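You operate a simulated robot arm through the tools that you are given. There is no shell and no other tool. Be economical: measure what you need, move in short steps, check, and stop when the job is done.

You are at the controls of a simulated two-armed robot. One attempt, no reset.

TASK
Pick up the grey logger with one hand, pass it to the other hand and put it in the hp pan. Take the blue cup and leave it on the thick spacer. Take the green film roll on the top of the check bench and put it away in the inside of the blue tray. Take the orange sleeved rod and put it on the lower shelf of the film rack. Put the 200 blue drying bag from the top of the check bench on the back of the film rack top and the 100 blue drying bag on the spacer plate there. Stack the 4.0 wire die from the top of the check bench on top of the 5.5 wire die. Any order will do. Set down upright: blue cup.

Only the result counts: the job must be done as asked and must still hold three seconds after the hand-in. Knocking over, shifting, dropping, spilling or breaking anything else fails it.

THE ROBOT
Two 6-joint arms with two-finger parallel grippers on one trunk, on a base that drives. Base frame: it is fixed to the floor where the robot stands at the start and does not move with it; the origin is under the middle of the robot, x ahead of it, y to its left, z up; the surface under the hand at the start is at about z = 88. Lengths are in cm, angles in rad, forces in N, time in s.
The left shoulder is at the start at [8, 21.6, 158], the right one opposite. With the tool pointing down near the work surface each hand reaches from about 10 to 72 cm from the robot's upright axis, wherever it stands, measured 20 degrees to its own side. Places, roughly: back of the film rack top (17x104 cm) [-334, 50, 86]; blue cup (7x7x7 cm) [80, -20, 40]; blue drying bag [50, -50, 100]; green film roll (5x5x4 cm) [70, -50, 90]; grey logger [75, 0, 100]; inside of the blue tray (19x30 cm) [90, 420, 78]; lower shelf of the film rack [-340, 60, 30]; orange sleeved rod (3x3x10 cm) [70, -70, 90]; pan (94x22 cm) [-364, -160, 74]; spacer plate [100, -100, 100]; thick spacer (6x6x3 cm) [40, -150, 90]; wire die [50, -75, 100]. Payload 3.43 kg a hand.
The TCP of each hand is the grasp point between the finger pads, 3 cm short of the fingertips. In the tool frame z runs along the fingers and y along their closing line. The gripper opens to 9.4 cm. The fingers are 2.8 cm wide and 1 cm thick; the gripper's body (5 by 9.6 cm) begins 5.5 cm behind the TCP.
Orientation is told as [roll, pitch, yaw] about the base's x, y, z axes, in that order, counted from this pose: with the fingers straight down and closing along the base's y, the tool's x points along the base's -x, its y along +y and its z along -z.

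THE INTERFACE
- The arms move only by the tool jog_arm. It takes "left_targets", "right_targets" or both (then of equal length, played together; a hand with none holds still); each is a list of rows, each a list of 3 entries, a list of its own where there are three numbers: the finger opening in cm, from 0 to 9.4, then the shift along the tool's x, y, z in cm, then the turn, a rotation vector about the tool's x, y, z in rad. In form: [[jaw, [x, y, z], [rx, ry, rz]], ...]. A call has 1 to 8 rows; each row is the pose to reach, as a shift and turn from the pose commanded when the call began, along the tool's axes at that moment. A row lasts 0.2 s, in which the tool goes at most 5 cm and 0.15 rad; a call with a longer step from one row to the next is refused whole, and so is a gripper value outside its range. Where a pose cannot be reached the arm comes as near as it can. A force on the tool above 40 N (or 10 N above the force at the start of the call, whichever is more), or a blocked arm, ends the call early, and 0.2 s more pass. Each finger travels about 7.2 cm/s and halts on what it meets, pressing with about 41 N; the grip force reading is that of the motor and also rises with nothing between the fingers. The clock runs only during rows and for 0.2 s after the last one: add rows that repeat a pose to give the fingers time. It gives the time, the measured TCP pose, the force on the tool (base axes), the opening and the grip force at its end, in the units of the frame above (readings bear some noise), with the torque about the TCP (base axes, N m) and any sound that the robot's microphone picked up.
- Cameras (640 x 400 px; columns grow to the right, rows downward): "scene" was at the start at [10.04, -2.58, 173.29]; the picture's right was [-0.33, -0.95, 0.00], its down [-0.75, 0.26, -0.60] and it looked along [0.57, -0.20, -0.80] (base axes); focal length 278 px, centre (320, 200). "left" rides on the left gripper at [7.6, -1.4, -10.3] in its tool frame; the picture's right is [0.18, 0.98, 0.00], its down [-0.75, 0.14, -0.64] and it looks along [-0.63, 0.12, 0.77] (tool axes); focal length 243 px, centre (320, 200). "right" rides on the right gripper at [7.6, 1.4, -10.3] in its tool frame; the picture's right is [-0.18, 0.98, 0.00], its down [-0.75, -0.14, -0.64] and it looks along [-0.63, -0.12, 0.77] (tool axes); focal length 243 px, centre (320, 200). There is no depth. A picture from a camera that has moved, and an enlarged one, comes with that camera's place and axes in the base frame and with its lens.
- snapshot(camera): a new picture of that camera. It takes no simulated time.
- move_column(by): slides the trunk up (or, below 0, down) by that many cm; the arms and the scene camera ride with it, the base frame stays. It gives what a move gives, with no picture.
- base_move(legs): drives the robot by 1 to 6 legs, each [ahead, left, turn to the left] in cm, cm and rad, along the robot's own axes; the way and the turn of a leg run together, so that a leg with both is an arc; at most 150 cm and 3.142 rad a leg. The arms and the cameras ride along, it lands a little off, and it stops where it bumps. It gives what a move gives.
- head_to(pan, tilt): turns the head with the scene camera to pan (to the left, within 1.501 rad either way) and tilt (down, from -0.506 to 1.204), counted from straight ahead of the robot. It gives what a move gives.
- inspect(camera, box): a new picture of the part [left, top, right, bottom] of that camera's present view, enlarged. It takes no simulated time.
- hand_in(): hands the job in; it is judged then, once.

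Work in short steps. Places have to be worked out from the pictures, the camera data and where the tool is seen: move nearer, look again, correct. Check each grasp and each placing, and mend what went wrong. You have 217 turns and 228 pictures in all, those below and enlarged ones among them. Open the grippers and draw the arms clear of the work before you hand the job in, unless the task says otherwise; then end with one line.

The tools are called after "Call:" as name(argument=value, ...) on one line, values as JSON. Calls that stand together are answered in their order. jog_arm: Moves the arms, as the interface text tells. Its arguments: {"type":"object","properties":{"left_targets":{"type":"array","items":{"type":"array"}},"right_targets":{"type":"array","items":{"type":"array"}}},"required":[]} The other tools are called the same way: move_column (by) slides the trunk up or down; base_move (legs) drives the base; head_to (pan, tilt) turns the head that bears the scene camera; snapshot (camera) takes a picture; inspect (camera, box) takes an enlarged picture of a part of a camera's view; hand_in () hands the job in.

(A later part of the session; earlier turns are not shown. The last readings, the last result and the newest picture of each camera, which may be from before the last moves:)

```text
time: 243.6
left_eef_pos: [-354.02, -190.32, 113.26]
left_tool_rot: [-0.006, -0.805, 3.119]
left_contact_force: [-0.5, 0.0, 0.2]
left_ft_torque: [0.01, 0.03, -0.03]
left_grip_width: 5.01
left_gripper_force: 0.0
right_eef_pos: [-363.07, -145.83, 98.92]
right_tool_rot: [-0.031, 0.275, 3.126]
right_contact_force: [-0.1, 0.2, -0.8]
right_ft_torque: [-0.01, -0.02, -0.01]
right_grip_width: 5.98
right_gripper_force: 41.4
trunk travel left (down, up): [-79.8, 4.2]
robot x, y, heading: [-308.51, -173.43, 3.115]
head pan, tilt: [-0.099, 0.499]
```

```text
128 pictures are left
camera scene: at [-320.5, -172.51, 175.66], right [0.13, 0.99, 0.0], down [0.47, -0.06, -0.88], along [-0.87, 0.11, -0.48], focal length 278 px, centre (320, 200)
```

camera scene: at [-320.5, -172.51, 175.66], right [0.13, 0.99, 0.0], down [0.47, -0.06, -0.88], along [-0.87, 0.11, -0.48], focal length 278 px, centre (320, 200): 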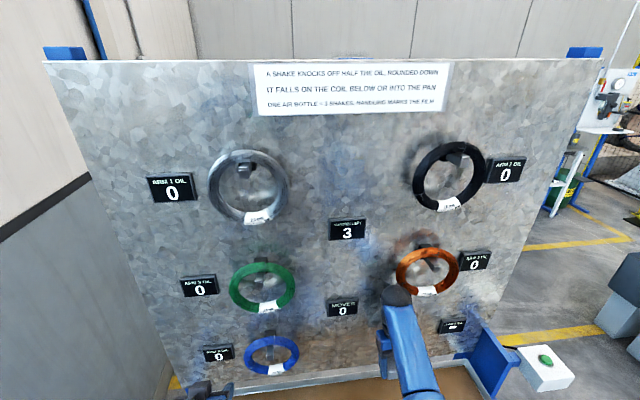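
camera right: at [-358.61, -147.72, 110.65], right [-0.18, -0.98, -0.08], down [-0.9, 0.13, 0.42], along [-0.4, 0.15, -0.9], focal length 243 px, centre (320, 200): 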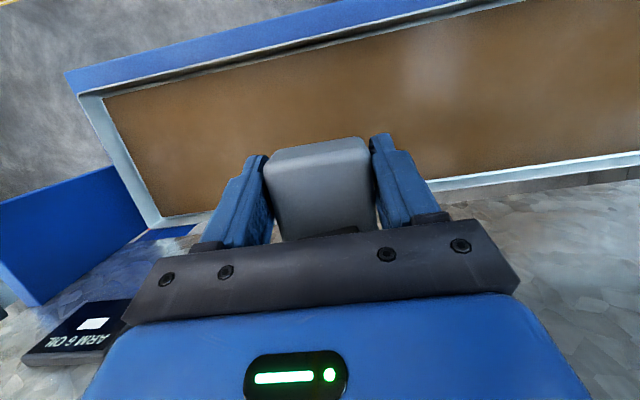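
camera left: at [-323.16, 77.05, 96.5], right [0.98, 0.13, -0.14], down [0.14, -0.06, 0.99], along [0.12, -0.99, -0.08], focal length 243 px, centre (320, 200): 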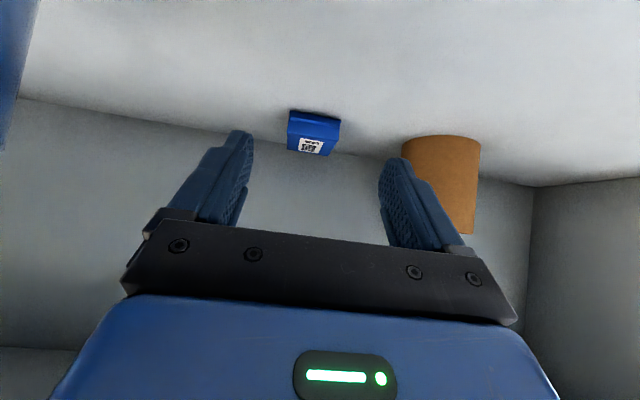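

The wrist leans toward the hung coils. Back off 4 cm and bring the tool vertical before lowering.

Call:
base_move(legs=[[-4, 0, 0]])

Call:
jog_arm(right_targets=[[3.5, [0, 0, 0], [0, -0.12, 0]], [3.5, [0, 0, 0], [0, -0.24, 0]]])

Call:
snapshot(camera="right")

Call:
inspect(camera="scene", box=[340, 230, 500, 400])

```text
time: 244.5
left_eef_pos: [-351.27, -190.31, 112.72]
left_tool_rot: [-0.004, -0.797, 3.118]
left_contact_force: [-0.9, 0.7, -0.7]
left_ft_torque: [0.0, -0.02, -0.02]
left_grip_width: 5.02
left_gripper_force: 0.0
right_eef_pos: [-360.02, -146.02, 98.4]
right_tool_rot: [-0.032, 0.282, 3.127]
right_contact_force: [-0.9, 1.0, -1.6]
right_ft_torque: [0.0, -0.14, -0.01]
right_grip_width: 5.97
right_gripper_force: 40.8
trunk travel left (down, up): [-79.8, 4.2]
robot x, y, heading: [-304.49, -173.48, 3.112]
head pan, tilt: [-0.099, 0.499]
```

```text
time: 245.1
left_eef_pos: [-350.33, -190.29, 113.17]
left_tool_rot: [-0.006, -0.803, 3.119]
left_contact_force: [-0.2, -0.2, -0.5]
left_ft_torque: [0.0, -0.02, 0.01]
left_grip_width: 5.0
left_gripper_force: 0.1
right_eef_pos: [-359.32, -145.99, 98.77]
right_tool_rot: [-0.032, 0.035, 3.135]
right_contact_force: [0.0, -0.2, -0.5]
right_ft_torque: [-0.01, -0.11, 0.0]
right_grip_width: 5.96
right_gripper_force: 40.8
trunk travel left (down, up): [-79.8, 4.2]
robot x, y, heading: [-304.67, -173.69, 3.115]
head pan, tilt: [-0.099, 0.499]
```

```text
127 pictures are left
camera right: at [-352.21, -147.72, 109.06], right [-0.19, -0.98, -0.04], down [-0.77, 0.13, 0.62], along [-0.6, 0.15, -0.78], focal length 243 px, centre (320, 200)
```

right: 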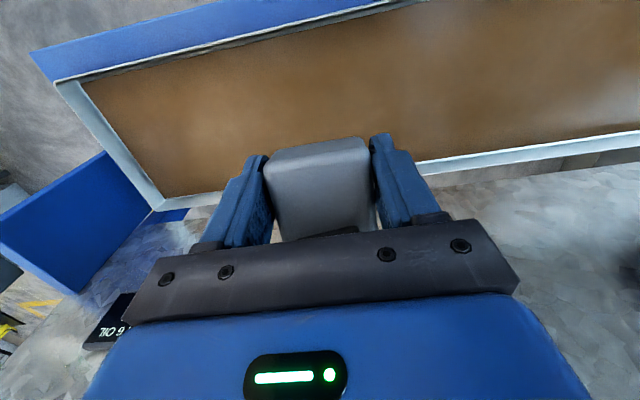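

```text
2.35 times, centred on (420, 315) of scene
camera zoom: at [-316.95, -172.6, 175.63], right [0.13, 0.99, 0.0], down [0.48, -0.06, -0.88], along [-0.87, 0.11, -0.48], focal length 655 px, centre (85, -71)
```

zoom: 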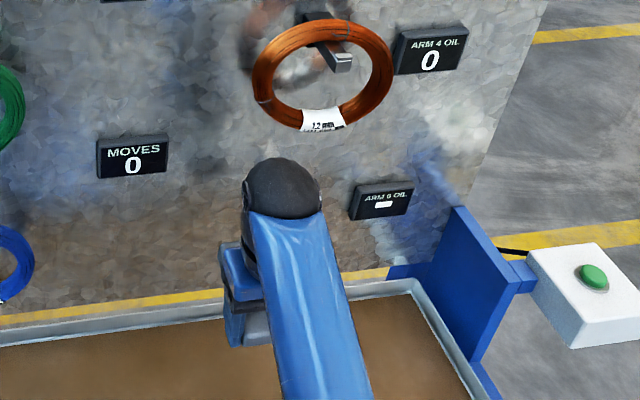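

Clear of the coils. Lower 17 cm, then feel for the pan floor.

Call:
jog_arm(right_targets=[[3.5, [0, 0, 4.5], [0, 0, 0]], [3.5, [0, 0, 9], [0, 0, 0]], [3.5, [0, 0, 13], [0, 0, 0]], [3.5, [0, 0, 17], [0, 0, 0]]])

Call:
snapshot(camera="right")

```text
time: 246.1
left_eef_pos: [-350.34, -190.27, 113.23]
left_tool_rot: [-0.006, -0.802, 3.119]
left_contact_force: [-0.3, -0.2, -0.1]
left_ft_torque: [0.0, 0.0, -0.03]
left_grip_width: 4.99
left_gripper_force: 0.1
right_eef_pos: [-358.76, -145.29, 81.68]
right_tool_rot: [-0.03, 0.036, 3.133]
right_contact_force: [-0.3, -0.1, -0.6]
right_ft_torque: [0.0, -0.03, -0.02]
right_grip_width: 5.99
right_gripper_force: 40.8
trunk travel left (down, up): [-79.8, 4.2]
robot x, y, heading: [-304.72, -173.75, 3.12]
head pan, tilt: [-0.099, 0.499]
```

```text
125 pictures are left
camera right: at [-351.54, -147.09, 92.0], right [-0.19, -0.98, -0.04], down [-0.77, 0.13, 0.62], along [-0.6, 0.15, -0.78], focal length 243 px, centre (320, 200)
```

right: 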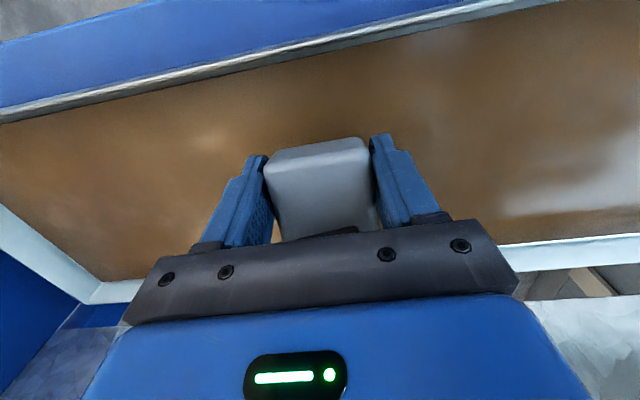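

Shift 2 cm deeper into the pan and lower in small steps.

Call:
jog_arm(right_targets=[[3.5, [-1, 0, 0.4], [0, 0, 0]], [3.5, [-2, 0, 1], [0, 0, 0]], [3.5, [-2, 0, 1.7], [0, 0, 0]]])

Call:
jog_arm(right_targets=[[3.5, [0, 0, 0.5], [0, 0, 0]], [3.5, [0, 0, 1], [0, 0, 0]]])

```text
time: 246.9
left_eef_pos: [-350.42, -190.4, 113.26]
left_tool_rot: [-0.003, -0.804, 3.118]
left_contact_force: [0.3, -0.5, -0.1]
left_ft_torque: [0.02, 0.01, 0.02]
left_grip_width: 5.01
left_gripper_force: 0.0
right_eef_pos: [-360.46, -145.41, 80.18]
right_tool_rot: [-0.029, 0.034, 3.133]
right_contact_force: [1.0, 0.0, -2.4]
right_ft_torque: [0.05, 0.0, -0.01]
right_grip_width: 5.97
right_gripper_force: 41.0
trunk travel left (down, up): [-79.8, 4.2]
robot x, y, heading: [-304.76, -173.87, 3.108]
head pan, tilt: [-0.099, 0.499]
```

```text
time: 247.5
left_eef_pos: [-350.31, -190.33, 113.07]
left_tool_rot: [-0.004, -0.803, 3.119]
left_contact_force: [0.5, 0.1, -0.3]
left_ft_torque: [-0.04, -0.01, 0.02]
left_grip_width: 4.98
left_gripper_force: 0.1
right_eef_pos: [-360.5, -145.26, 79.04]
right_tool_rot: [-0.032, 0.034, 3.133]
right_contact_force: [-0.5, 0.8, -0.7]
right_ft_torque: [0.01, -0.05, -0.02]
right_grip_width: 6.0
right_gripper_force: 40.5
trunk travel left (down, up): [-79.8, 4.2]
robot x, y, heading: [-305.13, -173.47, 3.112]
head pan, tilt: [-0.099, 0.499]
```

Continue down until contact.

Call:
jog_arm(right_targets=[[3.5, [0, 0, 0.4], [0, 0, 0]], [3.5, [0, 0, 0.8], [0, 0, 0]]])

Call:
jog_arm(right_targets=[[3.5, [0, 0, 0.3], [0, 0, 0]], [3.5, [0, 0, 0.7], [0, 0, 0]]])

Call:
snapshot(camera="right")

```text
time: 248.1
left_eef_pos: [-350.35, -190.33, 113.11]
left_tool_rot: [-0.007, -0.804, 3.119]
left_contact_force: [-0.1, -0.1, -0.5]
left_ft_torque: [0.0, 0.0, 0.0]
left_grip_width: 5.0
left_gripper_force: 0.1
right_eef_pos: [-360.18, -145.49, 78.54]
right_tool_rot: [-0.032, 0.035, 3.133]
right_contact_force: [-0.1, -0.5, -0.7]
right_ft_torque: [0.0, -0.05, 0.03]
right_grip_width: 5.98
right_gripper_force: 41.0
right hand out of reach, approached as far as the arm can: row 2
trunk travel left (down, up): [-79.8, 4.2]
robot x, y, heading: [-304.66, -173.84, 3.114]
head pan, tilt: [-0.099, 0.499]
```

```text
time: 248.7
left_eef_pos: [-350.38, -190.41, 113.18]
left_tool_rot: [-0.005, -0.805, 3.119]
left_contact_force: [0.0, -0.2, 0.0]
left_ft_torque: [0.01, 0.0, 0.01]
left_grip_width: 5.01
left_gripper_force: 0.0
right_eef_pos: [-359.77, -145.45, 78.28]
right_tool_rot: [-0.031, 0.035, 3.133]
right_contact_force: [0.1, 0.5, -1.9]
right_ft_torque: [-0.01, -0.04, 0.02]
right_grip_width: 5.96
right_gripper_force: 41.3
right hand out of reach, approached as far as the arm can: row 2
trunk travel left (down, up): [-79.8, 4.2]
robot x, y, heading: [-304.7, -173.92, 3.116]
head pan, tilt: [-0.099, 0.499]
```

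```text
124 pictures are left
camera right: at [-352.62, -147.22, 88.66], right [-0.19, -0.98, -0.04], down [-0.78, 0.13, 0.62], along [-0.6, 0.15, -0.78], focal length 243 px, centre (320, 200)
```

right: 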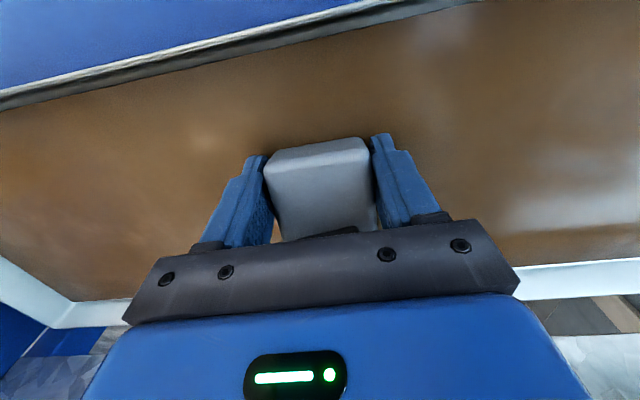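

Arm limit; lower with the trunk in small steps.

Call:
move_column(by=-0.8)

Call:
move_column(by=-0.6)

```text
time: 249.3
left_eef_pos: [-350.07, -190.41, 112.58]
left_tool_rot: [-0.005, -0.805, 3.118]
left_contact_force: [1.0, -1.5, 0.0]
left_ft_torque: [0.0, -0.01, -0.02]
left_grip_width: 4.97
left_gripper_force: 0.1
right_eef_pos: [-359.73, -145.46, 77.77]
right_tool_rot: [-0.032, 0.033, 3.131]
right_contact_force: [3.6, 1.8, 21.0]
right_ft_torque: [-0.54, -0.42, 0.11]
right_grip_width: 5.98
right_gripper_force: 40.6
trunk travel left (down, up): [-79.0, 5.0]
robot x, y, heading: [-304.98, -173.33, 3.117]
head pan, tilt: [-0.099, 0.499]
```

```text
time: 249.7
left_eef_pos: [-350.04, -190.43, 112.05]
left_tool_rot: [-0.006, -0.806, 3.119]
left_contact_force: [-0.4, -0.7, 0.6]
left_ft_torque: [0.04, -0.03, -0.04]
left_grip_width: 4.98
left_gripper_force: 0.1
right_eef_pos: [-359.79, -145.39, 77.7]
right_tool_rot: [-0.03, 0.029, 3.134]
right_contact_force: [10.8, -2.0, 27.1]
right_ft_torque: [-0.89, -0.48, 0.42]
right_grip_width: 6.0
right_gripper_force: 40.4
trunk travel left (down, up): [-78.6, 5.4]
robot x, y, heading: [-304.85, -173.8, 3.112]
head pan, tilt: [-0.099, 0.499]
stopped: the force on the tool passed its limit at 44 N (the readings are from after the stop); the commanded pose is now the measured one
```

Contact with the pan floor. Relax up a touch, open, and lift straight up.

Call:
jog_arm(right_targets=[[3.5, [0, 0, -0.3], [0, 0, 0]], [6, [0, 0, -0.3], [0, 0, 0]], [7.5, [0, 0, -0.3], [0, 0, 0]], [8.5, [0, 0, -0.5], [0, 0, 0]], [8.5, [0, 0, -4], [0, 0, 0]], [8.5, [0, 0, -8.5], [0, 0, 0]], [8.5, [0, 0, -13], [0, 0, 0]], [8.5, [0, 0, -17], [0, 0, 0]]])

Call:
snapshot(camera="right")

```text
time: 251.5
left_eef_pos: [-350.24, -190.35, 111.89]
left_tool_rot: [-0.006, -0.804, 3.118]
left_contact_force: [0.2, 0.4, 0.7]
left_ft_torque: [-0.01, 0.0, 0.02]
left_grip_width: 5.0
left_gripper_force: 0.0
right_eef_pos: [-368.47, -145.48, 88.09]
right_tool_rot: [-0.031, 0.034, 3.133]
right_contact_force: [-0.5, 1.1, -0.3]
right_ft_torque: [0.01, 0.03, -0.02]
right_grip_width: 8.5
right_gripper_force: 0.0
right hand out of reach, approached as far as the arm can: row 4, 5, 6, 7, 8
trunk travel left (down, up): [-78.6, 5.4]
robot x, y, heading: [-304.42, -173.43, 3.113]
head pan, tilt: [-0.099, 0.499]
```

```text
123 pictures are left
camera right: at [-361.36, -147.29, 98.37], right [-0.19, -0.98, -0.04], down [-0.77, 0.13, 0.62], along [-0.6, 0.15, -0.78], focal length 243 px, centre (320, 200)
```

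right: 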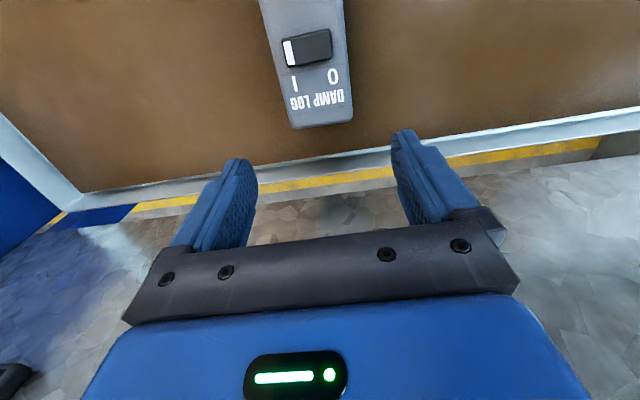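

Logger lies in the pan. The hand drifted toward the panel; drive straight back now.

Call:
base_move(legs=[[-45, 0, 0]])

Call:
snapshot(camera="scene")

```text
time: 254.2
left_eef_pos: [-304.98, -191.89, 111.83]
left_tool_rot: [-0.006, -0.803, 3.131]
left_contact_force: [-0.8, -0.2, 0.8]
left_ft_torque: [-0.01, 0.0, -0.02]
left_grip_width: 5.0
left_gripper_force: 0.1
right_eef_pos: [-323.76, -147.44, 87.99]
right_tool_rot: [-0.03, 0.034, -3.134]
right_contact_force: [-0.1, -0.5, -0.3]
right_ft_torque: [-0.01, -0.01, -0.02]
right_grip_width: 8.46
right_gripper_force: 0.1
trunk travel left (down, up): [-78.6, 5.4]
robot x, y, heading: [-259.35, -174.49, 3.129]
head pan, tilt: [-0.099, 0.499]
```

```text
122 pictures are left
camera scene: at [-271.85, -173.7, 174.37], right [0.11, 0.99, 0.0], down [0.48, -0.05, -0.88], along [-0.87, 0.1, -0.48], focal length 278 px, centre (320, 200)
```

scene: 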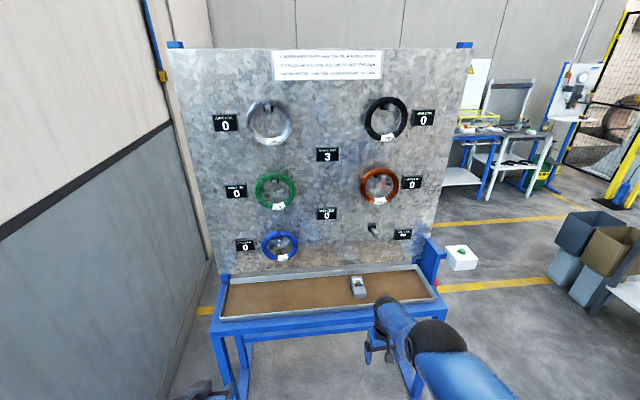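

Logger is in the pan. Now drive the same way back to the bench for the rod and film roll.

Call:
base_move(legs=[[0, 0, -1.558], [0, -20, 0], [115, 0, 0], [115, 0, 0], [108, 0, 0]])

Call:
base_move(legs=[[0, 0, -1.571], [85, 0, 0], [82, 0, 0]])

```text
time: 275.9
left_eef_pos: [-274.61, 211.88, 111.94]
left_tool_rot: [-0.006, -0.803, 1.645]
left_contact_force: [-0.2, -0.6, -0.7]
left_ft_torque: [-0.03, -0.01, -0.02]
left_grip_width: 4.99
left_gripper_force: 0.0
right_eef_pos: [-231.78, 234.38, 88.21]
right_tool_rot: [-0.031, 0.032, 1.66]
right_contact_force: [0.4, 0.2, -0.3]
right_ft_torque: [0.01, 0.03, 0.05]
right_grip_width: 8.49
right_gripper_force: 0.0
trunk travel left (down, up): [-78.6, 5.4]
robot x, y, heading: [-253.32, 167.99, 1.638]
head pan, tilt: [-0.099, 0.499]
```

```text
time: 288.2
left_eef_pos: [-43.88, 198.17, 112.14]
left_tool_rot: [-0.006, -0.804, 0.061]
left_contact_force: [0.1, 0.3, -0.7]
left_ft_torque: [0.02, 0.01, 0.01]
left_grip_width: 4.98
left_gripper_force: 0.1
right_eef_pos: [-21.96, 155.09, 88.03]
right_tool_rot: [-0.031, 0.029, 0.075]
right_contact_force: [-0.1, -0.1, 0.0]
right_ft_torque: [-0.04, -0.03, 0.0]
right_grip_width: 8.53
right_gripper_force: 0.1
trunk travel left (down, up): [-78.6, 5.4]
robot x, y, heading: [-87.83, 177.66, 0.054]
head pan, tilt: [-0.099, 0.499]
```

Continue: to the bench front, facing it at y≈-55.

Call:
base_move(legs=[[22, 0, 0], [0, 0, -1.625], [115, 0, 0], [112, 0, 0], [0, 0, 1.571]])

Call:
head_to(pan=0, tilt=0.7)

Call:
snapshot(camera="scene")

```text
time: 308.3
left_eef_pos: [-11.57, -26.73, 111.99]
left_tool_rot: [-0.006, -0.806, 0.058]
left_contact_force: [0.0, -0.4, 0.3]
left_ft_torque: [0.02, 0.02, 0.02]
left_grip_width: 5.01
left_gripper_force: 0.0
right_eef_pos: [10.17, -69.88, 88.06]
right_tool_rot: [-0.031, 0.032, 0.073]
right_contact_force: [0.3, -0.4, 0.0]
right_ft_torque: [-0.05, -0.01, 0.0]
right_grip_width: 8.5
right_gripper_force: 0.0
trunk travel left (down, up): [-78.6, 5.4]
robot x, y, heading: [-55.42, -47.0, 0.053]
head pan, tilt: [-0.099, 0.499]
```

```text
time: 309.0
left_eef_pos: [-11.66, -26.67, 111.91]
left_tool_rot: [-0.005, -0.805, 0.058]
left_contact_force: [-0.1, -0.7, 0.9]
left_ft_torque: [0.01, -0.01, 0.01]
left_grip_width: 4.97
left_gripper_force: 0.1
right_eef_pos: [10.18, -69.84, 88.07]
right_tool_rot: [-0.033, 0.032, 0.074]
right_contact_force: [-0.9, -0.3, 0.2]
right_ft_torque: [-0.05, 0.0, 0.04]
right_grip_width: 8.51
right_gripper_force: 0.1
trunk travel left (down, up): [-78.6, 5.4]
robot x, y, heading: [-55.91, -46.97, 0.049]
head pan, tilt: [0.0, 0.7]
```

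```text
121 pictures are left
camera scene: at [-44.09, -46.52, 172.63], right [0.05, -1.0, 0.0], down [-0.64, -0.03, -0.77], along [0.76, 0.04, -0.64], focal length 278 px, centre (320, 200)
```

scene: 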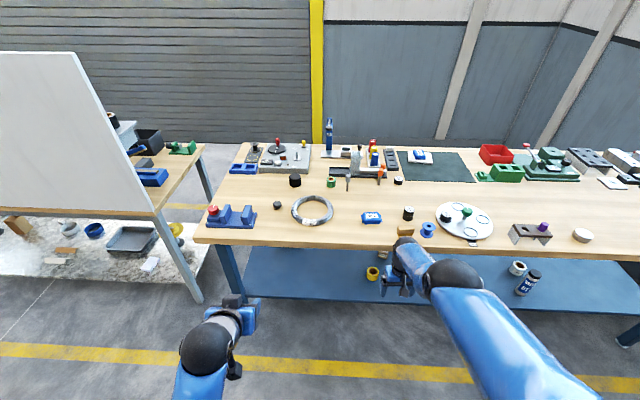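

Zoom on the lower shelves to locate the blue cup.

Call:
inspect(camera="scene", box=[0, 190, 200, 290])

Call:
inspect(camera="scene", box=[240, 230, 580, 330])

Call:
inspect(camera="scene", box=[300, 140, 440, 240])

```text
3.20 times, centred on (100, 240) of scene
camera zoom: at [-44.09, -46.52, 172.63], right [0.05, -1.0, 0.0], down [-0.64, -0.03, -0.77], along [0.76, 0.04, -0.64], focal length 891 px, centre (1024, 72)
```

zoom: 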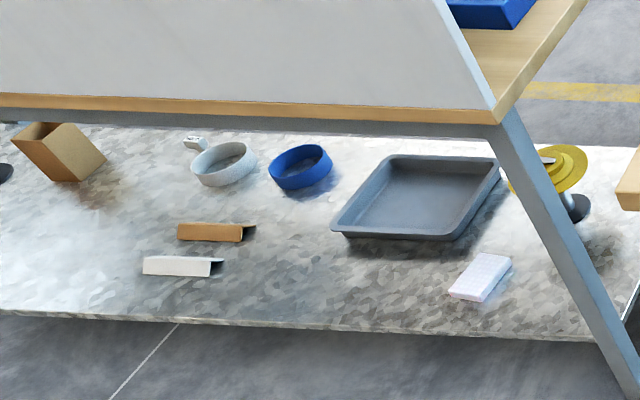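

```text
1.88 times, centred on (410, 280) of scene
camera zoom: at [-44.09, -46.52, 172.63], right [0.05, -1.0, 0.0], down [-0.64, -0.03, -0.77], along [0.76, 0.04, -0.64], focal length 524 px, centre (151, 49)
```

zoom: 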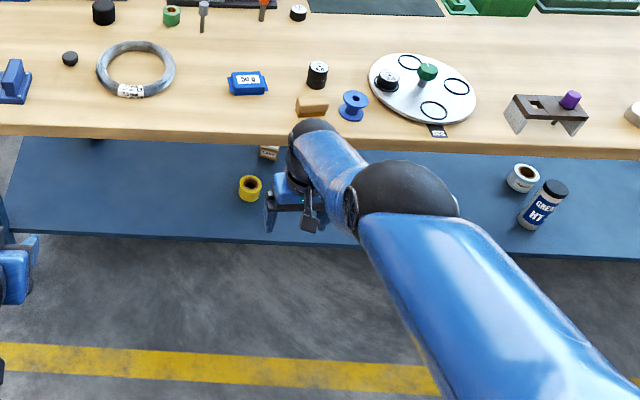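

```text
4.00 times, centred on (370, 190) of scene
camera zoom: at [-44.09, -46.52, 172.63], right [0.05, -1.0, 0.0], down [-0.64, -0.03, -0.77], along [0.76, 0.04, -0.64], focal length 1114 px, centre (120, 240)
```

zoom: 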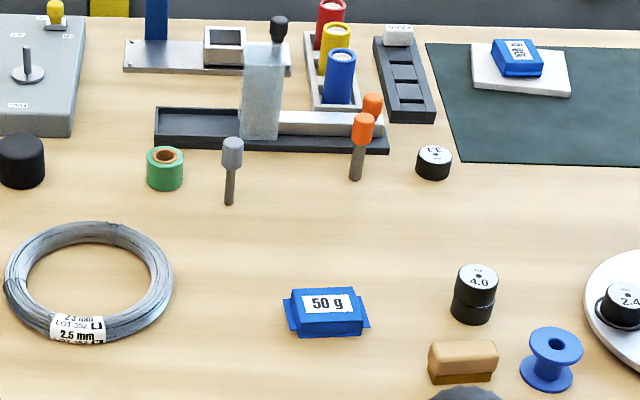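

The blue dish on the other bench isn't the cup; the cup must be hidden under the check bench — later. Raise the right hand to tool-down travel height now.

Call:
jog_arm(right_targets=[[6, [0, 0, -4.5], [0, -0.01, 0]], [6, [0, 0, -9], [0, -0.02, 0]], [6, [0, 0, -13.5], [0, -0.03, 0]], [6, [0, 0, -18], [0, -0.03, 0]]])

Call:
base_move(legs=[[0, -5, -0.05]])

```text
time: 310.0
left_eef_pos: [-11.58, -26.71, 111.91]
left_tool_rot: [-0.005, -0.803, 0.058]
left_contact_force: [-0.6, -0.2, 0.1]
left_ft_torque: [-0.01, -0.01, 0.0]
left_grip_width: 5.01
left_gripper_force: 0.2
right_eef_pos: [17.76, -69.34, 102.44]
right_tool_rot: [-0.031, 0.005, 0.075]
right_contact_force: [0.9, 0.5, -0.4]
right_ft_torque: [0.0, 0.03, 0.01]
right_grip_width: 5.99
right_gripper_force: 0.1
right hand out of reach, approached as far as the arm can: row 1, 2, 3, 4
trunk travel left (down, up): [-78.6, 5.4]
robot x, y, heading: [-55.56, -47.15, 0.055]
head pan, tilt: [0.0, 0.7]
```

```text
time: 310.9
left_eef_pos: [-10.51, -32.76, 111.8]
left_tool_rot: [-0.019, -0.805, 0.02]
left_contact_force: [0.1, 0.5, 0.1]
left_ft_torque: [-0.05, 0.0, -0.03]
left_grip_width: 5.0
left_gripper_force: 0.1
right_eef_pos: [16.83, -76.8, 102.71]
right_tool_rot: [-0.043, 0.003, 0.026]
right_contact_force: [-0.5, 1.6, 0.0]
right_ft_torque: [-0.09, -0.03, 0.0]
right_grip_width: 6.0
right_gripper_force: 0.0
trunk travel left (down, up): [-78.6, 5.4]
robot x, y, heading: [-55.22, -51.67, -0.0]
head pan, tilt: [0.0, 0.7]
```

Raise trunk 5 cm and drive forward 50 cm.

Call:
move_column(by=5)

Call:
base_move(legs=[[50, 0, 0]])

Call:
snapshot(camera="right")

```text
time: 311.9
left_eef_pos: [-10.48, -33.76, 117.02]
left_tool_rot: [-0.003, -0.804, 0.009]
left_contact_force: [-0.4, 0.9, -0.1]
left_ft_torque: [0.01, 0.0, 0.02]
left_grip_width: 4.99
left_gripper_force: 0.1
right_eef_pos: [16.75, -77.68, 107.33]
right_tool_rot: [-0.032, 0.002, 0.028]
right_contact_force: [-0.3, 0.0, 0.8]
right_ft_torque: [0.0, 0.0, -0.01]
right_grip_width: 6.01
right_gripper_force: 0.1
trunk travel left (down, up): [-83.6, 0.4]
robot x, y, heading: [-55.92, -51.96, 0.002]
head pan, tilt: [0.0, 0.7]
```

```text
time: 314.8
left_eef_pos: [39.92, -33.82, 117.04]
left_tool_rot: [-0.006, -0.804, 0.003]
left_contact_force: [-0.6, 0.2, 0.3]
left_ft_torque: [0.03, 0.01, -0.05]
left_grip_width: 5.01
left_gripper_force: 0.0
right_eef_pos: [67.14, -78.02, 107.53]
right_tool_rot: [-0.031, 0.001, 0.019]
right_contact_force: [-0.2, 0.2, -0.5]
right_ft_torque: [-0.01, 0.0, 0.03]
right_grip_width: 6.01
right_gripper_force: 0.1
trunk travel left (down, up): [-83.6, 0.4]
robot x, y, heading: [-5.0, -51.75, -0.003]
head pan, tilt: [0.0, 0.7]
```

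```text
117 pictures are left
camera right: at [59.33, -76.4, 117.66], right [0.16, 0.99, -0.03], down [0.76, -0.1, 0.64], along [0.63, -0.13, -0.76], focal length 243 px, centre (320, 200)
```

right: 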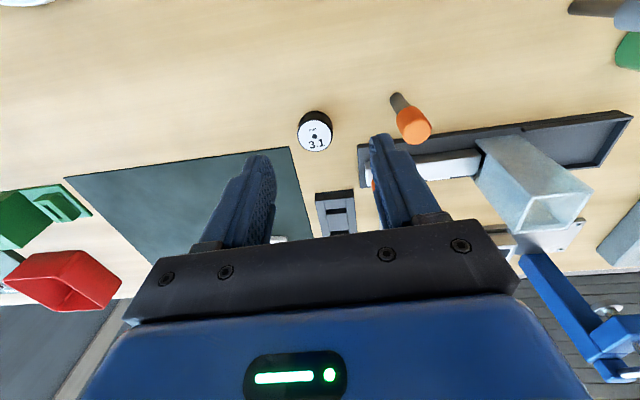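

Rod at about (69.5,-70.2). Shift laterally, then base forward 5 cm.

Call:
jog_arm(right_targets=[[6, [1, 3, 0], [0, 0, 0]], [6, [2, 6, 0], [0, 0, 0]], [6, [2.6, 7.7, 0], [0, 0, 0]]])

Call:
base_move(legs=[[5.3, 0, 0]])

Call:
snapshot(camera="right")

```text
time: 315.6
left_eef_pos: [40.27, -33.84, 116.89]
left_tool_rot: [-0.005, -0.806, 0.002]
left_contact_force: [0.0, -0.6, -0.2]
left_ft_torque: [0.03, -0.02, 0.0]
left_grip_width: 4.99
left_gripper_force: 0.0
right_eef_pos: [66.89, -70.05, 106.42]
right_tool_rot: [-0.031, 0.006, 0.021]
right_contact_force: [-0.4, 0.1, -0.3]
right_ft_torque: [-0.02, 0.04, 0.01]
right_grip_width: 5.99
right_gripper_force: 0.1
right hand out of reach, approached as far as the arm can: row 1, 2, 3
trunk travel left (down, up): [-83.6, 0.4]
robot x, y, heading: [-5.15, -51.92, -0.005]
head pan, tilt: [0.0, 0.7]
```

```text
time: 316.6
left_eef_pos: [44.24, -33.86, 117.44]
left_tool_rot: [-0.004, -0.814, 0.004]
left_contact_force: [-0.4, 0.0, 0.9]
left_ft_torque: [-0.01, -0.02, 0.0]
left_grip_width: 4.99
left_gripper_force: 0.1
right_eef_pos: [70.97, -70.11, 107.09]
right_tool_rot: [-0.032, -0.006, 0.023]
right_contact_force: [-0.8, -0.4, 0.2]
right_ft_torque: [-0.01, -0.07, -0.01]
right_grip_width: 5.99
right_gripper_force: 0.0
trunk travel left (down, up): [-83.6, 0.4]
robot x, y, heading: [0.24, -51.6, 0.002]
head pan, tilt: [0.0, 0.7]
```

```text
116 pictures are left
camera right: at [63.27, -68.45, 117.16], right [0.16, 0.99, -0.03], down [0.75, -0.1, 0.65], along [0.64, -0.13, -0.76], focal length 243 px, centre (320, 200)
```

right: 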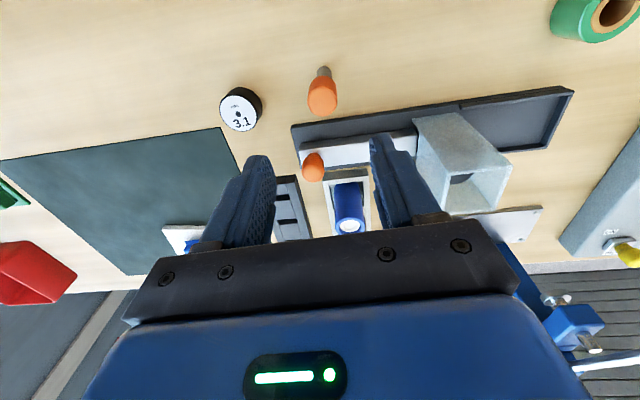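

Rod centre (69.9,-70.0). Shift back ~1.2 and descend halfway, check.

Call:
jog_arm(right_targets=[[6, [1.2, 0.1, 2], [0.0, 0, 0]], [6, [1.2, 0.1, 4], [0, 0, 0]], [6, [1.2, 0.1, 6], [0, 0, 0]]])

Call:
snapshot(camera="right")

```text
time: 317.4
left_eef_pos: [44.77, -33.87, 117.1]
left_tool_rot: [-0.002, -0.808, 0.005]
left_contact_force: [-1.3, 0.6, 0.9]
left_ft_torque: [0.02, 0.0, -0.03]
left_grip_width: 4.99
left_gripper_force: 0.0
right_eef_pos: [69.87, -69.99, 101.97]
right_tool_rot: [-0.031, 0.003, 0.023]
right_contact_force: [-0.3, -0.3, -0.1]
right_ft_torque: [0.04, -0.03, 0.04]
right_grip_width: 6.01
right_gripper_force: 0.1
right hand out of reach, approached as far as the arm can: row 1, 3
trunk travel left (down, up): [-83.6, 0.4]
robot x, y, heading: [0.2, -51.48, 0.001]
head pan, tilt: [0.0, 0.7]
```

```text
115 pictures are left
camera right: at [62.23, -68.48, 112.02], right [0.16, 0.99, -0.03], down [0.76, -0.1, 0.64], along [0.63, -0.13, -0.76], focal length 243 px, centre (320, 200)
```

right: 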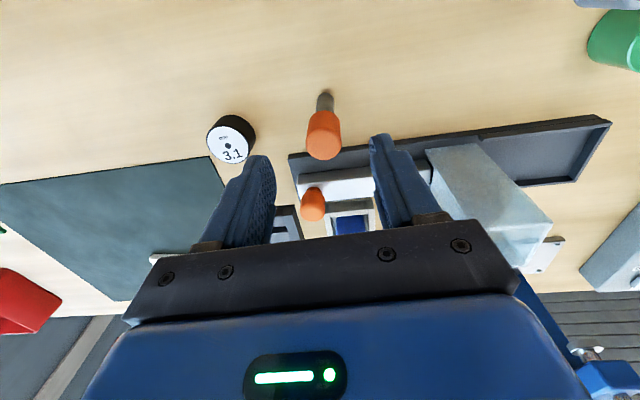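

Aligned. Lower by the trunk 6.6 cm.

Call:
move_column(by=-6.6)

Call:
snapshot(camera="right")

```text
time: 318.4
left_eef_pos: [45.29, -33.78, 110.39]
left_tool_rot: [-0.005, -0.804, 0.005]
left_contact_force: [0.2, 0.2, -0.6]
left_ft_torque: [0.01, -0.03, 0.02]
left_grip_width: 5.01
left_gripper_force: 0.1
right_eef_pos: [70.31, -70.14, 95.08]
right_tool_rot: [-0.031, 0.006, 0.024]
right_contact_force: [0.1, -0.1, 0.3]
right_ft_torque: [0.0, -0.01, 0.02]
right_grip_width: 6.0
right_gripper_force: 0.0
trunk travel left (down, up): [-77.0, 7.0]
robot x, y, heading: [0.29, -52.11, 0.003]
head pan, tilt: [0.0, 0.7]
```

```text
114 pictures are left
camera right: at [62.69, -68.45, 105.2], right [0.16, 0.99, -0.03], down [0.76, -0.1, 0.64], along [0.63, -0.13, -0.77], focal length 243 px, centre (320, 200)
```

right: 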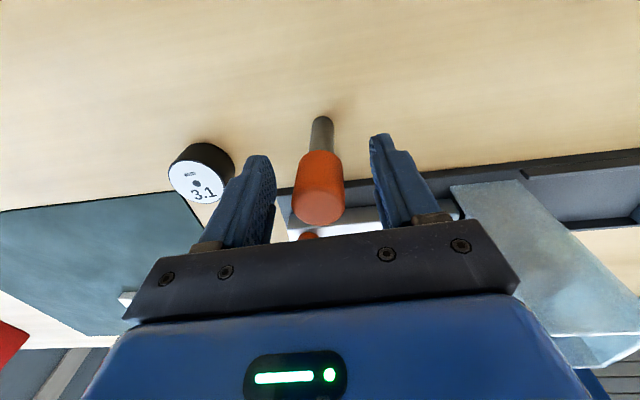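

Sleeve is centred. Close.

Call:
jog_arm(right_targets=[[4.5, [0.2, 0, 0], [0, 0, 0]], [3, [0.2, 0, 0], [0, 0, 0]], [1.5, [0.2, 0, 0], [0, 0, 0]], [1, [0.2, 0, 0], [0, 0, 0]], [1, [0.2, 0, 0], [0, 0, 0]]])

Call:
move_column(by=6.8)

Call:
snapshot(camera="right")

```text
time: 319.6
left_eef_pos: [45.18, -33.77, 110.37]
left_tool_rot: [-0.005, -0.804, 0.005]
left_contact_force: [0.4, 0.0, -0.5]
left_ft_torque: [0.01, -0.01, -0.02]
left_grip_width: 5.0
left_gripper_force: 0.0
right_eef_pos: [70.34, -69.95, 95.17]
right_tool_rot: [-0.032, 0.003, 0.024]
right_contact_force: [0.8, 1.3, 4.3]
right_ft_torque: [0.16, -0.08, -0.02]
right_grip_width: 2.39
right_gripper_force: 40.7
trunk travel left (down, up): [-77.0, 7.0]
robot x, y, heading: [0.48, -51.82, 0.0]
head pan, tilt: [0.0, 0.7]
```

```text
time: 320.7
left_eef_pos: [45.26, -33.82, 117.12]
left_tool_rot: [-0.003, -0.804, 0.005]
left_contact_force: [0.5, -0.1, -0.5]
left_ft_torque: [0.0, 0.01, 0.0]
left_grip_width: 5.01
left_gripper_force: 0.0
right_eef_pos: [70.2, -70.22, 101.79]
right_tool_rot: [-0.031, 0.006, 0.021]
right_contact_force: [-0.4, 0.4, -0.1]
right_ft_torque: [0.02, -0.01, -0.02]
right_grip_width: 2.4
right_gripper_force: 41.3
trunk travel left (down, up): [-83.8, 0.2]
robot x, y, heading: [0.5, -51.8, 0.001]
head pan, tilt: [0.0, 0.7]
```

```text
113 pictures are left
camera right: at [62.51, -68.49, 112.0], right [0.16, 0.99, -0.03], down [0.76, -0.1, 0.64], along [0.63, -0.13, -0.77], focal length 243 px, centre (320, 200)
```

right: 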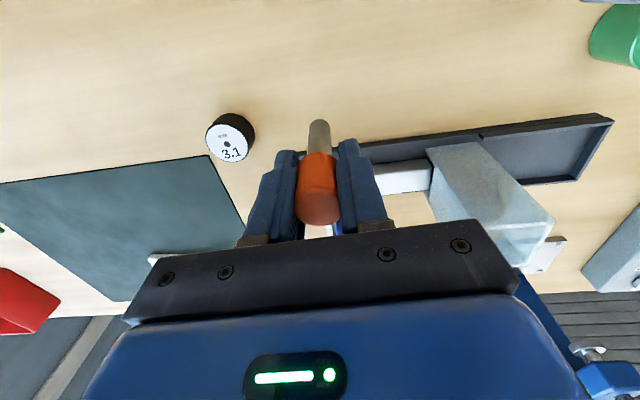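

Rod held. Lift it a bit more and bring the left hand over the film roll (63,-46), tool down.

Call:
jog_arm(left_targets=[[5, [-0.8, -2.1, 3.3], [0, 0.13, 0]], [5, [-1.7, -4.2, 6.6], [0, 0.26, 0]], [6, [-2.5, -6.3, 9.8], [0, 0.4, 0]], [6, [-3.4, -8.4, 13.1], [0, 0.53, 0]], [7, [-4.2, -10.5, 16.4], [0, 0.66, 0]], [7, [-5.1, -12.6, 19.7], [0, 0.8, 0]]], right_targets=[[1, [0, 0, -1], [0, 0, 0]], [1, [0, 0, -2], [0, 0, 0]], [1, [0, 0, -3], [0, 0, 0]], [1, [0, 0, -4], [0, 0, 0]], [1, [0, 0, -4], [0, 0, 0]], [1, [0, 0, -4], [0, 0, 0]]])

Call:
snapshot(camera="left")

```text
time: 322.1
left_eef_pos: [63.5, -46.56, 107.04]
left_tool_rot: [-0.001, -0.001, 0.004]
left_contact_force: [0.8, 1.0, -0.2]
left_ft_torque: [-0.03, 0.0, 0.0]
left_grip_width: 7.0
left_gripper_force: 0.0
right_eef_pos: [70.45, -70.16, 105.67]
right_tool_rot: [-0.029, 0.006, 0.023]
right_contact_force: [0.4, -0.9, -1.0]
right_ft_torque: [0.0, 0.02, -0.04]
right_grip_width: 2.39
right_gripper_force: 41.2
trunk travel left (down, up): [-83.8, 0.2]
robot x, y, heading: [0.21, -51.65, 0.002]
head pan, tilt: [0.0, 0.7]
```

```text
112 pictures are left
camera left: at [55.67, -47.92, 117.12], right [-0.19, 0.98, 0.0], down [0.75, 0.14, 0.64], along [0.63, 0.12, -0.77], focal length 243 px, centre (320, 200)
```

left: 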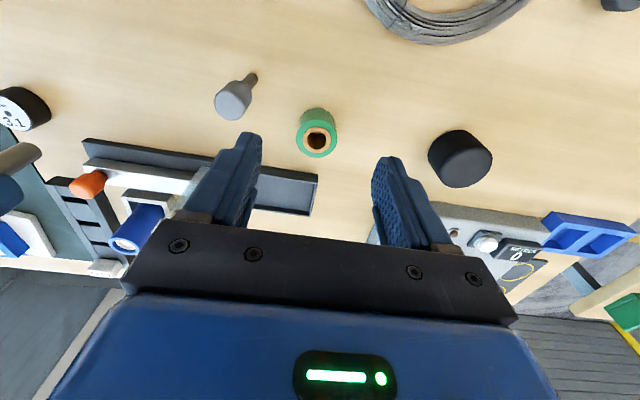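

Roll is at (67,-46). Move over and start down.

Call:
jog_arm(left_targets=[[7.5, [-3.4, 0.5, 1], [0, 0, 0]], [7.5, [-3.4, 0.5, 5], [0, 0, 0]], [7.5, [-3.4, 0.5, 9], [0, 0, 0]]])

Call:
snapshot(camera="left")

```text
time: 322.9
left_eef_pos: [66.65, -46.31, 98.01]
left_tool_rot: [-0.004, -0.003, 0.002]
left_contact_force: [0.0, 0.2, -0.3]
left_ft_torque: [0.01, 0.03, -0.02]
left_grip_width: 7.5
left_gripper_force: 0.1
right_eef_pos: [70.37, -70.09, 105.72]
right_tool_rot: [-0.031, 0.003, 0.023]
right_contact_force: [0.0, -1.4, -0.8]
right_ft_torque: [0.02, -0.01, 0.02]
right_grip_width: 2.39
right_gripper_force: 41.6
trunk travel left (down, up): [-83.8, 0.2]
robot x, y, heading: [0.27, -51.51, -0.004]
head pan, tilt: [0.0, 0.7]
```

```text
111 pictures are left
camera left: at [58.86, -47.66, 108.22], right [-0.19, 0.98, 0.0], down [0.75, 0.14, 0.64], along [0.63, 0.12, -0.76], focal length 243 px, centre (320, 200)
```

left: 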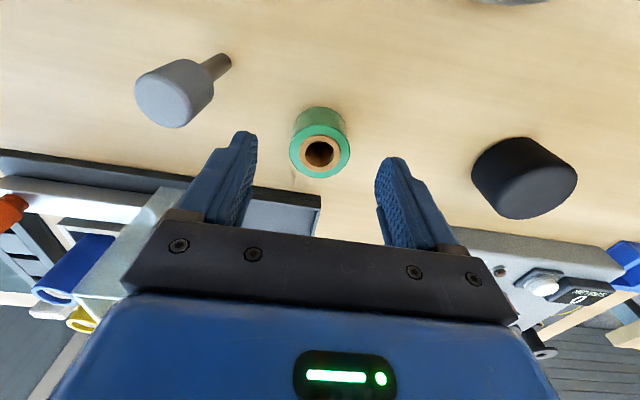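

Continue: +0.9 in x and down 5.5.

Call:
jog_arm(left_targets=[[7.5, [-0.9, 0.3, 2], [0, 0, 0]], [7.5, [-0.9, 0.3, 4], [0, 0, 0]], [7.5, [-0.9, 0.3, 5.5], [0, 0, 0]]])

Call:
snapshot(camera="left")

```text
time: 323.7
left_eef_pos: [64.97, -45.22, 94.75]
left_tool_rot: [-0.003, -0.004, 0.001]
left_contact_force: [0.1, 0.0, 0.2]
left_ft_torque: [-0.04, 0.02, -0.02]
left_grip_width: 7.49
left_gripper_force: 0.0
left hand out of reach, approached as far as the arm can: row 1, 2, 3
right_eef_pos: [70.25, -70.05, 105.92]
right_tool_rot: [-0.032, 0.005, 0.024]
right_contact_force: [-0.1, -0.2, -1.3]
right_ft_torque: [0.01, 0.02, 0.01]
right_grip_width: 2.41
right_gripper_force: 41.1
trunk travel left (down, up): [-83.8, 0.2]
robot x, y, heading: [0.3, -51.98, 0.001]
head pan, tilt: [0.0, 0.7]
```

```text
110 pictures are left
camera left: at [57.16, -46.69, 104.88], right [-0.19, 0.98, 0.0], down [0.75, 0.14, 0.64], along [0.63, 0.12, -0.76], focal length 243 px, centre (320, 200)
```

left: 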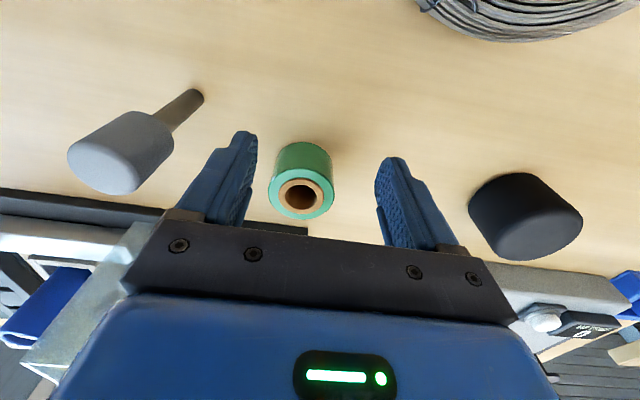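

The left arm runs out of reach. Raise it, lower the trunk 6 cm (rod still 4 cm above the bench), and retry.

Call:
jog_arm(left_targets=[[7.5, [0, 0, -3], [0, 0, 0]], [7.5, [-1, -0.3, -6], [0, 0, 0]], [7.5, [-2, -0.7, -8], [0, 0, 0]]])

Call:
move_column(by=-6)

Call:
snapshot(camera="left")

```text
time: 324.5
left_eef_pos: [67.15, -45.77, 102.89]
left_tool_rot: [-0.003, -0.003, 0.001]
left_contact_force: [0.5, 0.4, 0.1]
left_ft_torque: [0.01, -0.01, 0.01]
left_grip_width: 7.5
left_gripper_force: 0.1
right_eef_pos: [70.37, -70.01, 105.74]
right_tool_rot: [-0.029, 0.008, 0.023]
right_contact_force: [0.4, -0.2, -1.3]
right_ft_torque: [0.04, -0.02, -0.02]
right_grip_width: 2.4
right_gripper_force: 40.8
trunk travel left (down, up): [-83.8, 0.2]
robot x, y, heading: [0.15, -51.93, 0.001]
head pan, tilt: [0.0, 0.7]
```

```text
time: 325.5
left_eef_pos: [67.03, -45.75, 96.9]
left_tool_rot: [-0.003, -0.004, 0.002]
left_contact_force: [-0.3, -0.8, 0.3]
left_ft_torque: [-0.01, 0.02, -0.04]
left_grip_width: 7.49
left_gripper_force: 0.1
right_eef_pos: [70.22, -70.03, 100.01]
right_tool_rot: [-0.032, 0.003, 0.022]
right_contact_force: [0.6, -0.3, -1.0]
right_ft_torque: [0.01, 0.03, 0.02]
right_grip_width: 2.42
right_gripper_force: 40.8
trunk travel left (down, up): [-77.8, 6.2]
robot x, y, heading: [0.1, -51.77, 0.003]
head pan, tilt: [0.0, 0.7]
```

```text
109 pictures are left
camera left: at [59.22, -47.15, 107.08], right [-0.19, 0.98, 0.0], down [0.75, 0.14, 0.64], along [0.63, 0.12, -0.76], focal length 243 px, centre (320, 200)
```

left: 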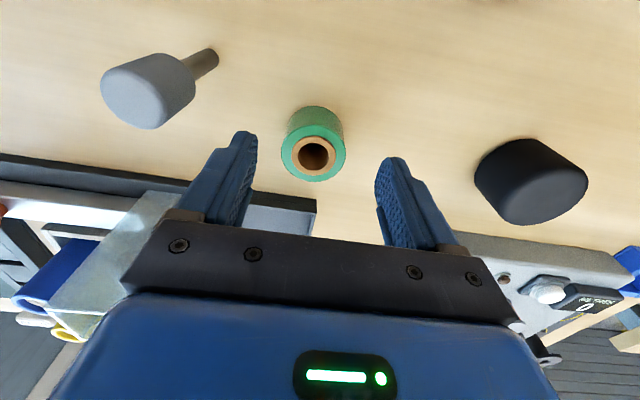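

Shift +0.6/−0.3, descend 4.8 cm.

Call:
jog_arm(left_targets=[[7.5, [-0.6, -0.3, 1.5], [0, 0, 0]], [7.5, [-0.6, -0.3, 3.2], [0, 0, 0]], [7.5, [-0.6, -0.3, 4.8], [0, 0, 0]]])

Call:
snapshot(camera="left")

```text
time: 326.3
left_eef_pos: [66.77, -45.66, 92.64]
left_tool_rot: [-0.002, -0.006, 0.002]
left_contact_force: [0.1, -0.3, 1.8]
left_ft_torque: [-0.01, 0.04, 0.0]
left_grip_width: 7.48
left_gripper_force: 0.1
left hand out of reach, approached as far as the arm can: row 3
right_eef_pos: [70.26, -70.04, 99.92]
right_tool_rot: [-0.033, 0.005, 0.023]
right_contact_force: [-0.1, 0.2, -1.3]
right_ft_torque: [-0.02, 0.02, -0.02]
right_grip_width: 2.4
right_gripper_force: 41.2
trunk travel left (down, up): [-77.8, 6.2]
robot x, y, heading: [0.2, -51.72, 0.0]
head pan, tilt: [0.0, 0.7]
```

```text
108 pictures are left
camera left: at [59.01, -47.1, 102.75], right [-0.19, 0.98, 0.0], down [0.75, 0.15, 0.65], along [0.63, 0.12, -0.76], focal length 243 px, centre (320, 200)
```

left: 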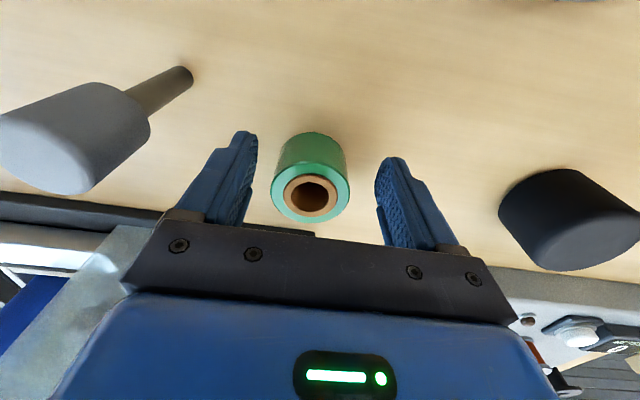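

Roll is between the fingers. Close and lift by trunk.

Call:
jog_arm(left_targets=[[6.8, [0, -0.4, 0], [0, 0, 0]], [5.5, [0, -0.4, 0], [0, 0, 0]], [4, [0, -0.4, 0], [0, 0, 0]], [3, [0, -0.4, 0], [0, 0, 0]], [3, [0, -0.4, 0], [0, 0, 0]]])

Call:
move_column(by=6)

Call:
snapshot(camera="left")

```text
time: 327.5
left_eef_pos: [66.92, -46.23, 92.63]
left_tool_rot: [-0.004, -0.004, 0.001]
left_contact_force: [-1.2, -0.6, 0.2]
left_ft_torque: [0.0, 0.01, 0.02]
left_grip_width: 4.27
left_gripper_force: 41.2
right_eef_pos: [70.24, -70.05, 99.98]
right_tool_rot: [-0.032, 0.006, 0.022]
right_contact_force: [-0.9, -0.3, -1.2]
right_ft_torque: [0.0, 0.03, -0.02]
right_grip_width: 2.36
right_gripper_force: 41.1
trunk travel left (down, up): [-77.8, 6.2]
robot x, y, heading: [0.19, -51.83, 0.003]
head pan, tilt: [0.0, 0.7]
```

```text
time: 328.5
left_eef_pos: [66.84, -46.16, 98.56]
left_tool_rot: [-0.004, -0.004, 0.002]
left_contact_force: [-0.7, -0.2, -0.5]
left_ft_torque: [0.01, -0.01, 0.0]
left_grip_width: 4.24
left_gripper_force: 40.7
right_eef_pos: [70.22, -70.03, 105.8]
right_tool_rot: [-0.031, 0.007, 0.023]
right_contact_force: [-0.1, 0.1, -1.3]
right_ft_torque: [0.0, -0.03, 0.0]
right_grip_width: 2.4
right_gripper_force: 40.9
trunk travel left (down, up): [-83.8, 0.2]
robot x, y, heading: [0.35, -51.41, 0.001]
head pan, tilt: [0.0, 0.7]
```

```text
107 pictures are left
camera left: at [59.05, -47.6, 108.7], right [-0.19, 0.98, 0.0], down [0.75, 0.14, 0.64], along [0.63, 0.12, -0.77], focal length 243 px, centre (320, 200)
```

left: 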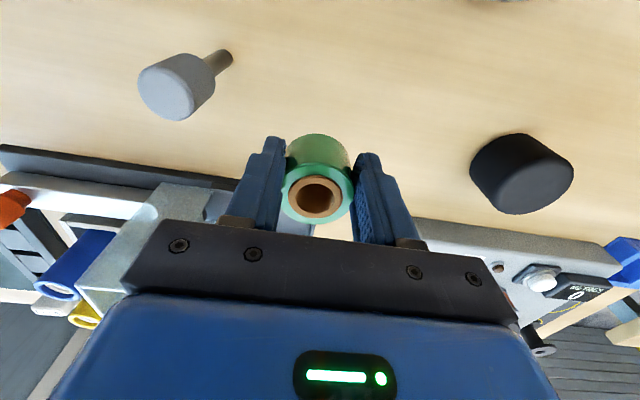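

Both held. Lift the roll a bit, back off, turn to +y and drive toward the tray bench.

Call:
jog_arm(left_targets=[[3, [0, 0, -2], [0, 0, 0]], [3, [0, 0, -5], [0, 0, 0]]])

Call:
base_move(legs=[[-58, 0, 0], [0, 0, 1.571], [115, 0, 0], [115, 0, 0], [112, 0, 0]])

Call:
head_to(pan=-0.6, tilt=0.5)

Call:
snapshot(camera="scene")

```text
time: 329.1
left_eef_pos: [66.74, -46.21, 103.66]
left_tool_rot: [-0.004, -0.004, 0.001]
left_contact_force: [-0.3, 0.0, -1.0]
left_ft_torque: [0.02, -0.02, -0.02]
left_grip_width: 4.22
left_gripper_force: 41.7
right_eef_pos: [70.28, -69.95, 105.99]
right_tool_rot: [-0.031, 0.005, 0.023]
right_contact_force: [-0.1, -0.3, -1.2]
right_ft_torque: [-0.02, -0.01, -0.02]
right_grip_width: 2.4
right_gripper_force: 41.2
trunk travel left (down, up): [-83.8, 0.2]
robot x, y, heading: [0.34, -51.63, 0.002]
head pan, tilt: [0.0, 0.7]
```

```text
time: 352.4
left_eef_pos: [-30.28, 353.92, 103.57]
left_tool_rot: [-0.004, -0.002, 1.448]
left_contact_force: [0.5, -0.1, -0.4]
left_ft_torque: [-0.01, 0.03, 0.01]
left_grip_width: 4.03
left_gripper_force: 40.8
right_eef_pos: [-6.18, 354.45, 105.97]
right_tool_rot: [-0.033, 0.005, 1.467]
right_contact_force: [0.1, -1.4, -1.1]
right_ft_torque: [0.01, -0.01, 0.0]
right_grip_width: 2.41
right_gripper_force: 40.9
trunk travel left (down, up): [-83.8, 0.2]
robot x, y, heading: [-33.27, 287.15, 1.445]
head pan, tilt: [0.0, 0.7]
```

```text
time: 353.4
left_eef_pos: [-30.29, 354.17, 103.43]
left_tool_rot: [-0.003, -0.003, 1.446]
left_contact_force: [-0.2, -0.4, -0.7]
left_ft_torque: [-0.03, -0.01, 0.0]
left_grip_width: 4.05
left_gripper_force: 41.1
right_eef_pos: [-6.17, 354.49, 105.83]
right_tool_rot: [-0.031, 0.004, 1.468]
right_contact_force: [-0.2, -0.2, -1.2]
right_ft_torque: [0.01, -0.01, -0.01]
right_grip_width: 2.39
right_gripper_force: 41.3
trunk travel left (down, up): [-83.8, 0.2]
robot x, y, heading: [-33.25, 286.97, 1.449]
head pan, tilt: [-0.6, 0.499]
```

```text
106 pictures are left
camera scene: at [-26.67, 297.1, 179.58], right [0.75, -0.66, 0.0], down [-0.32, -0.36, -0.88], along [0.58, 0.66, -0.48], focal length 278 px, centre (320, 200)
```

scene: 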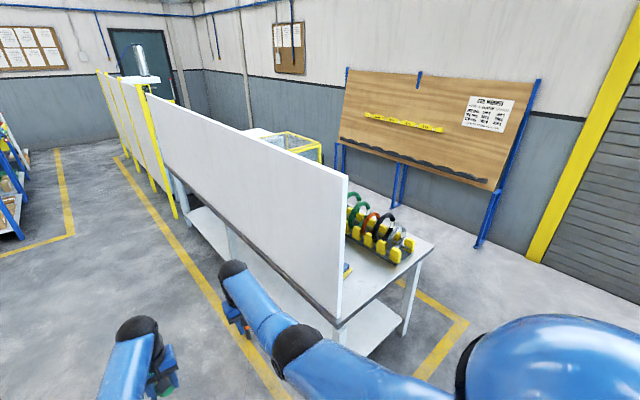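

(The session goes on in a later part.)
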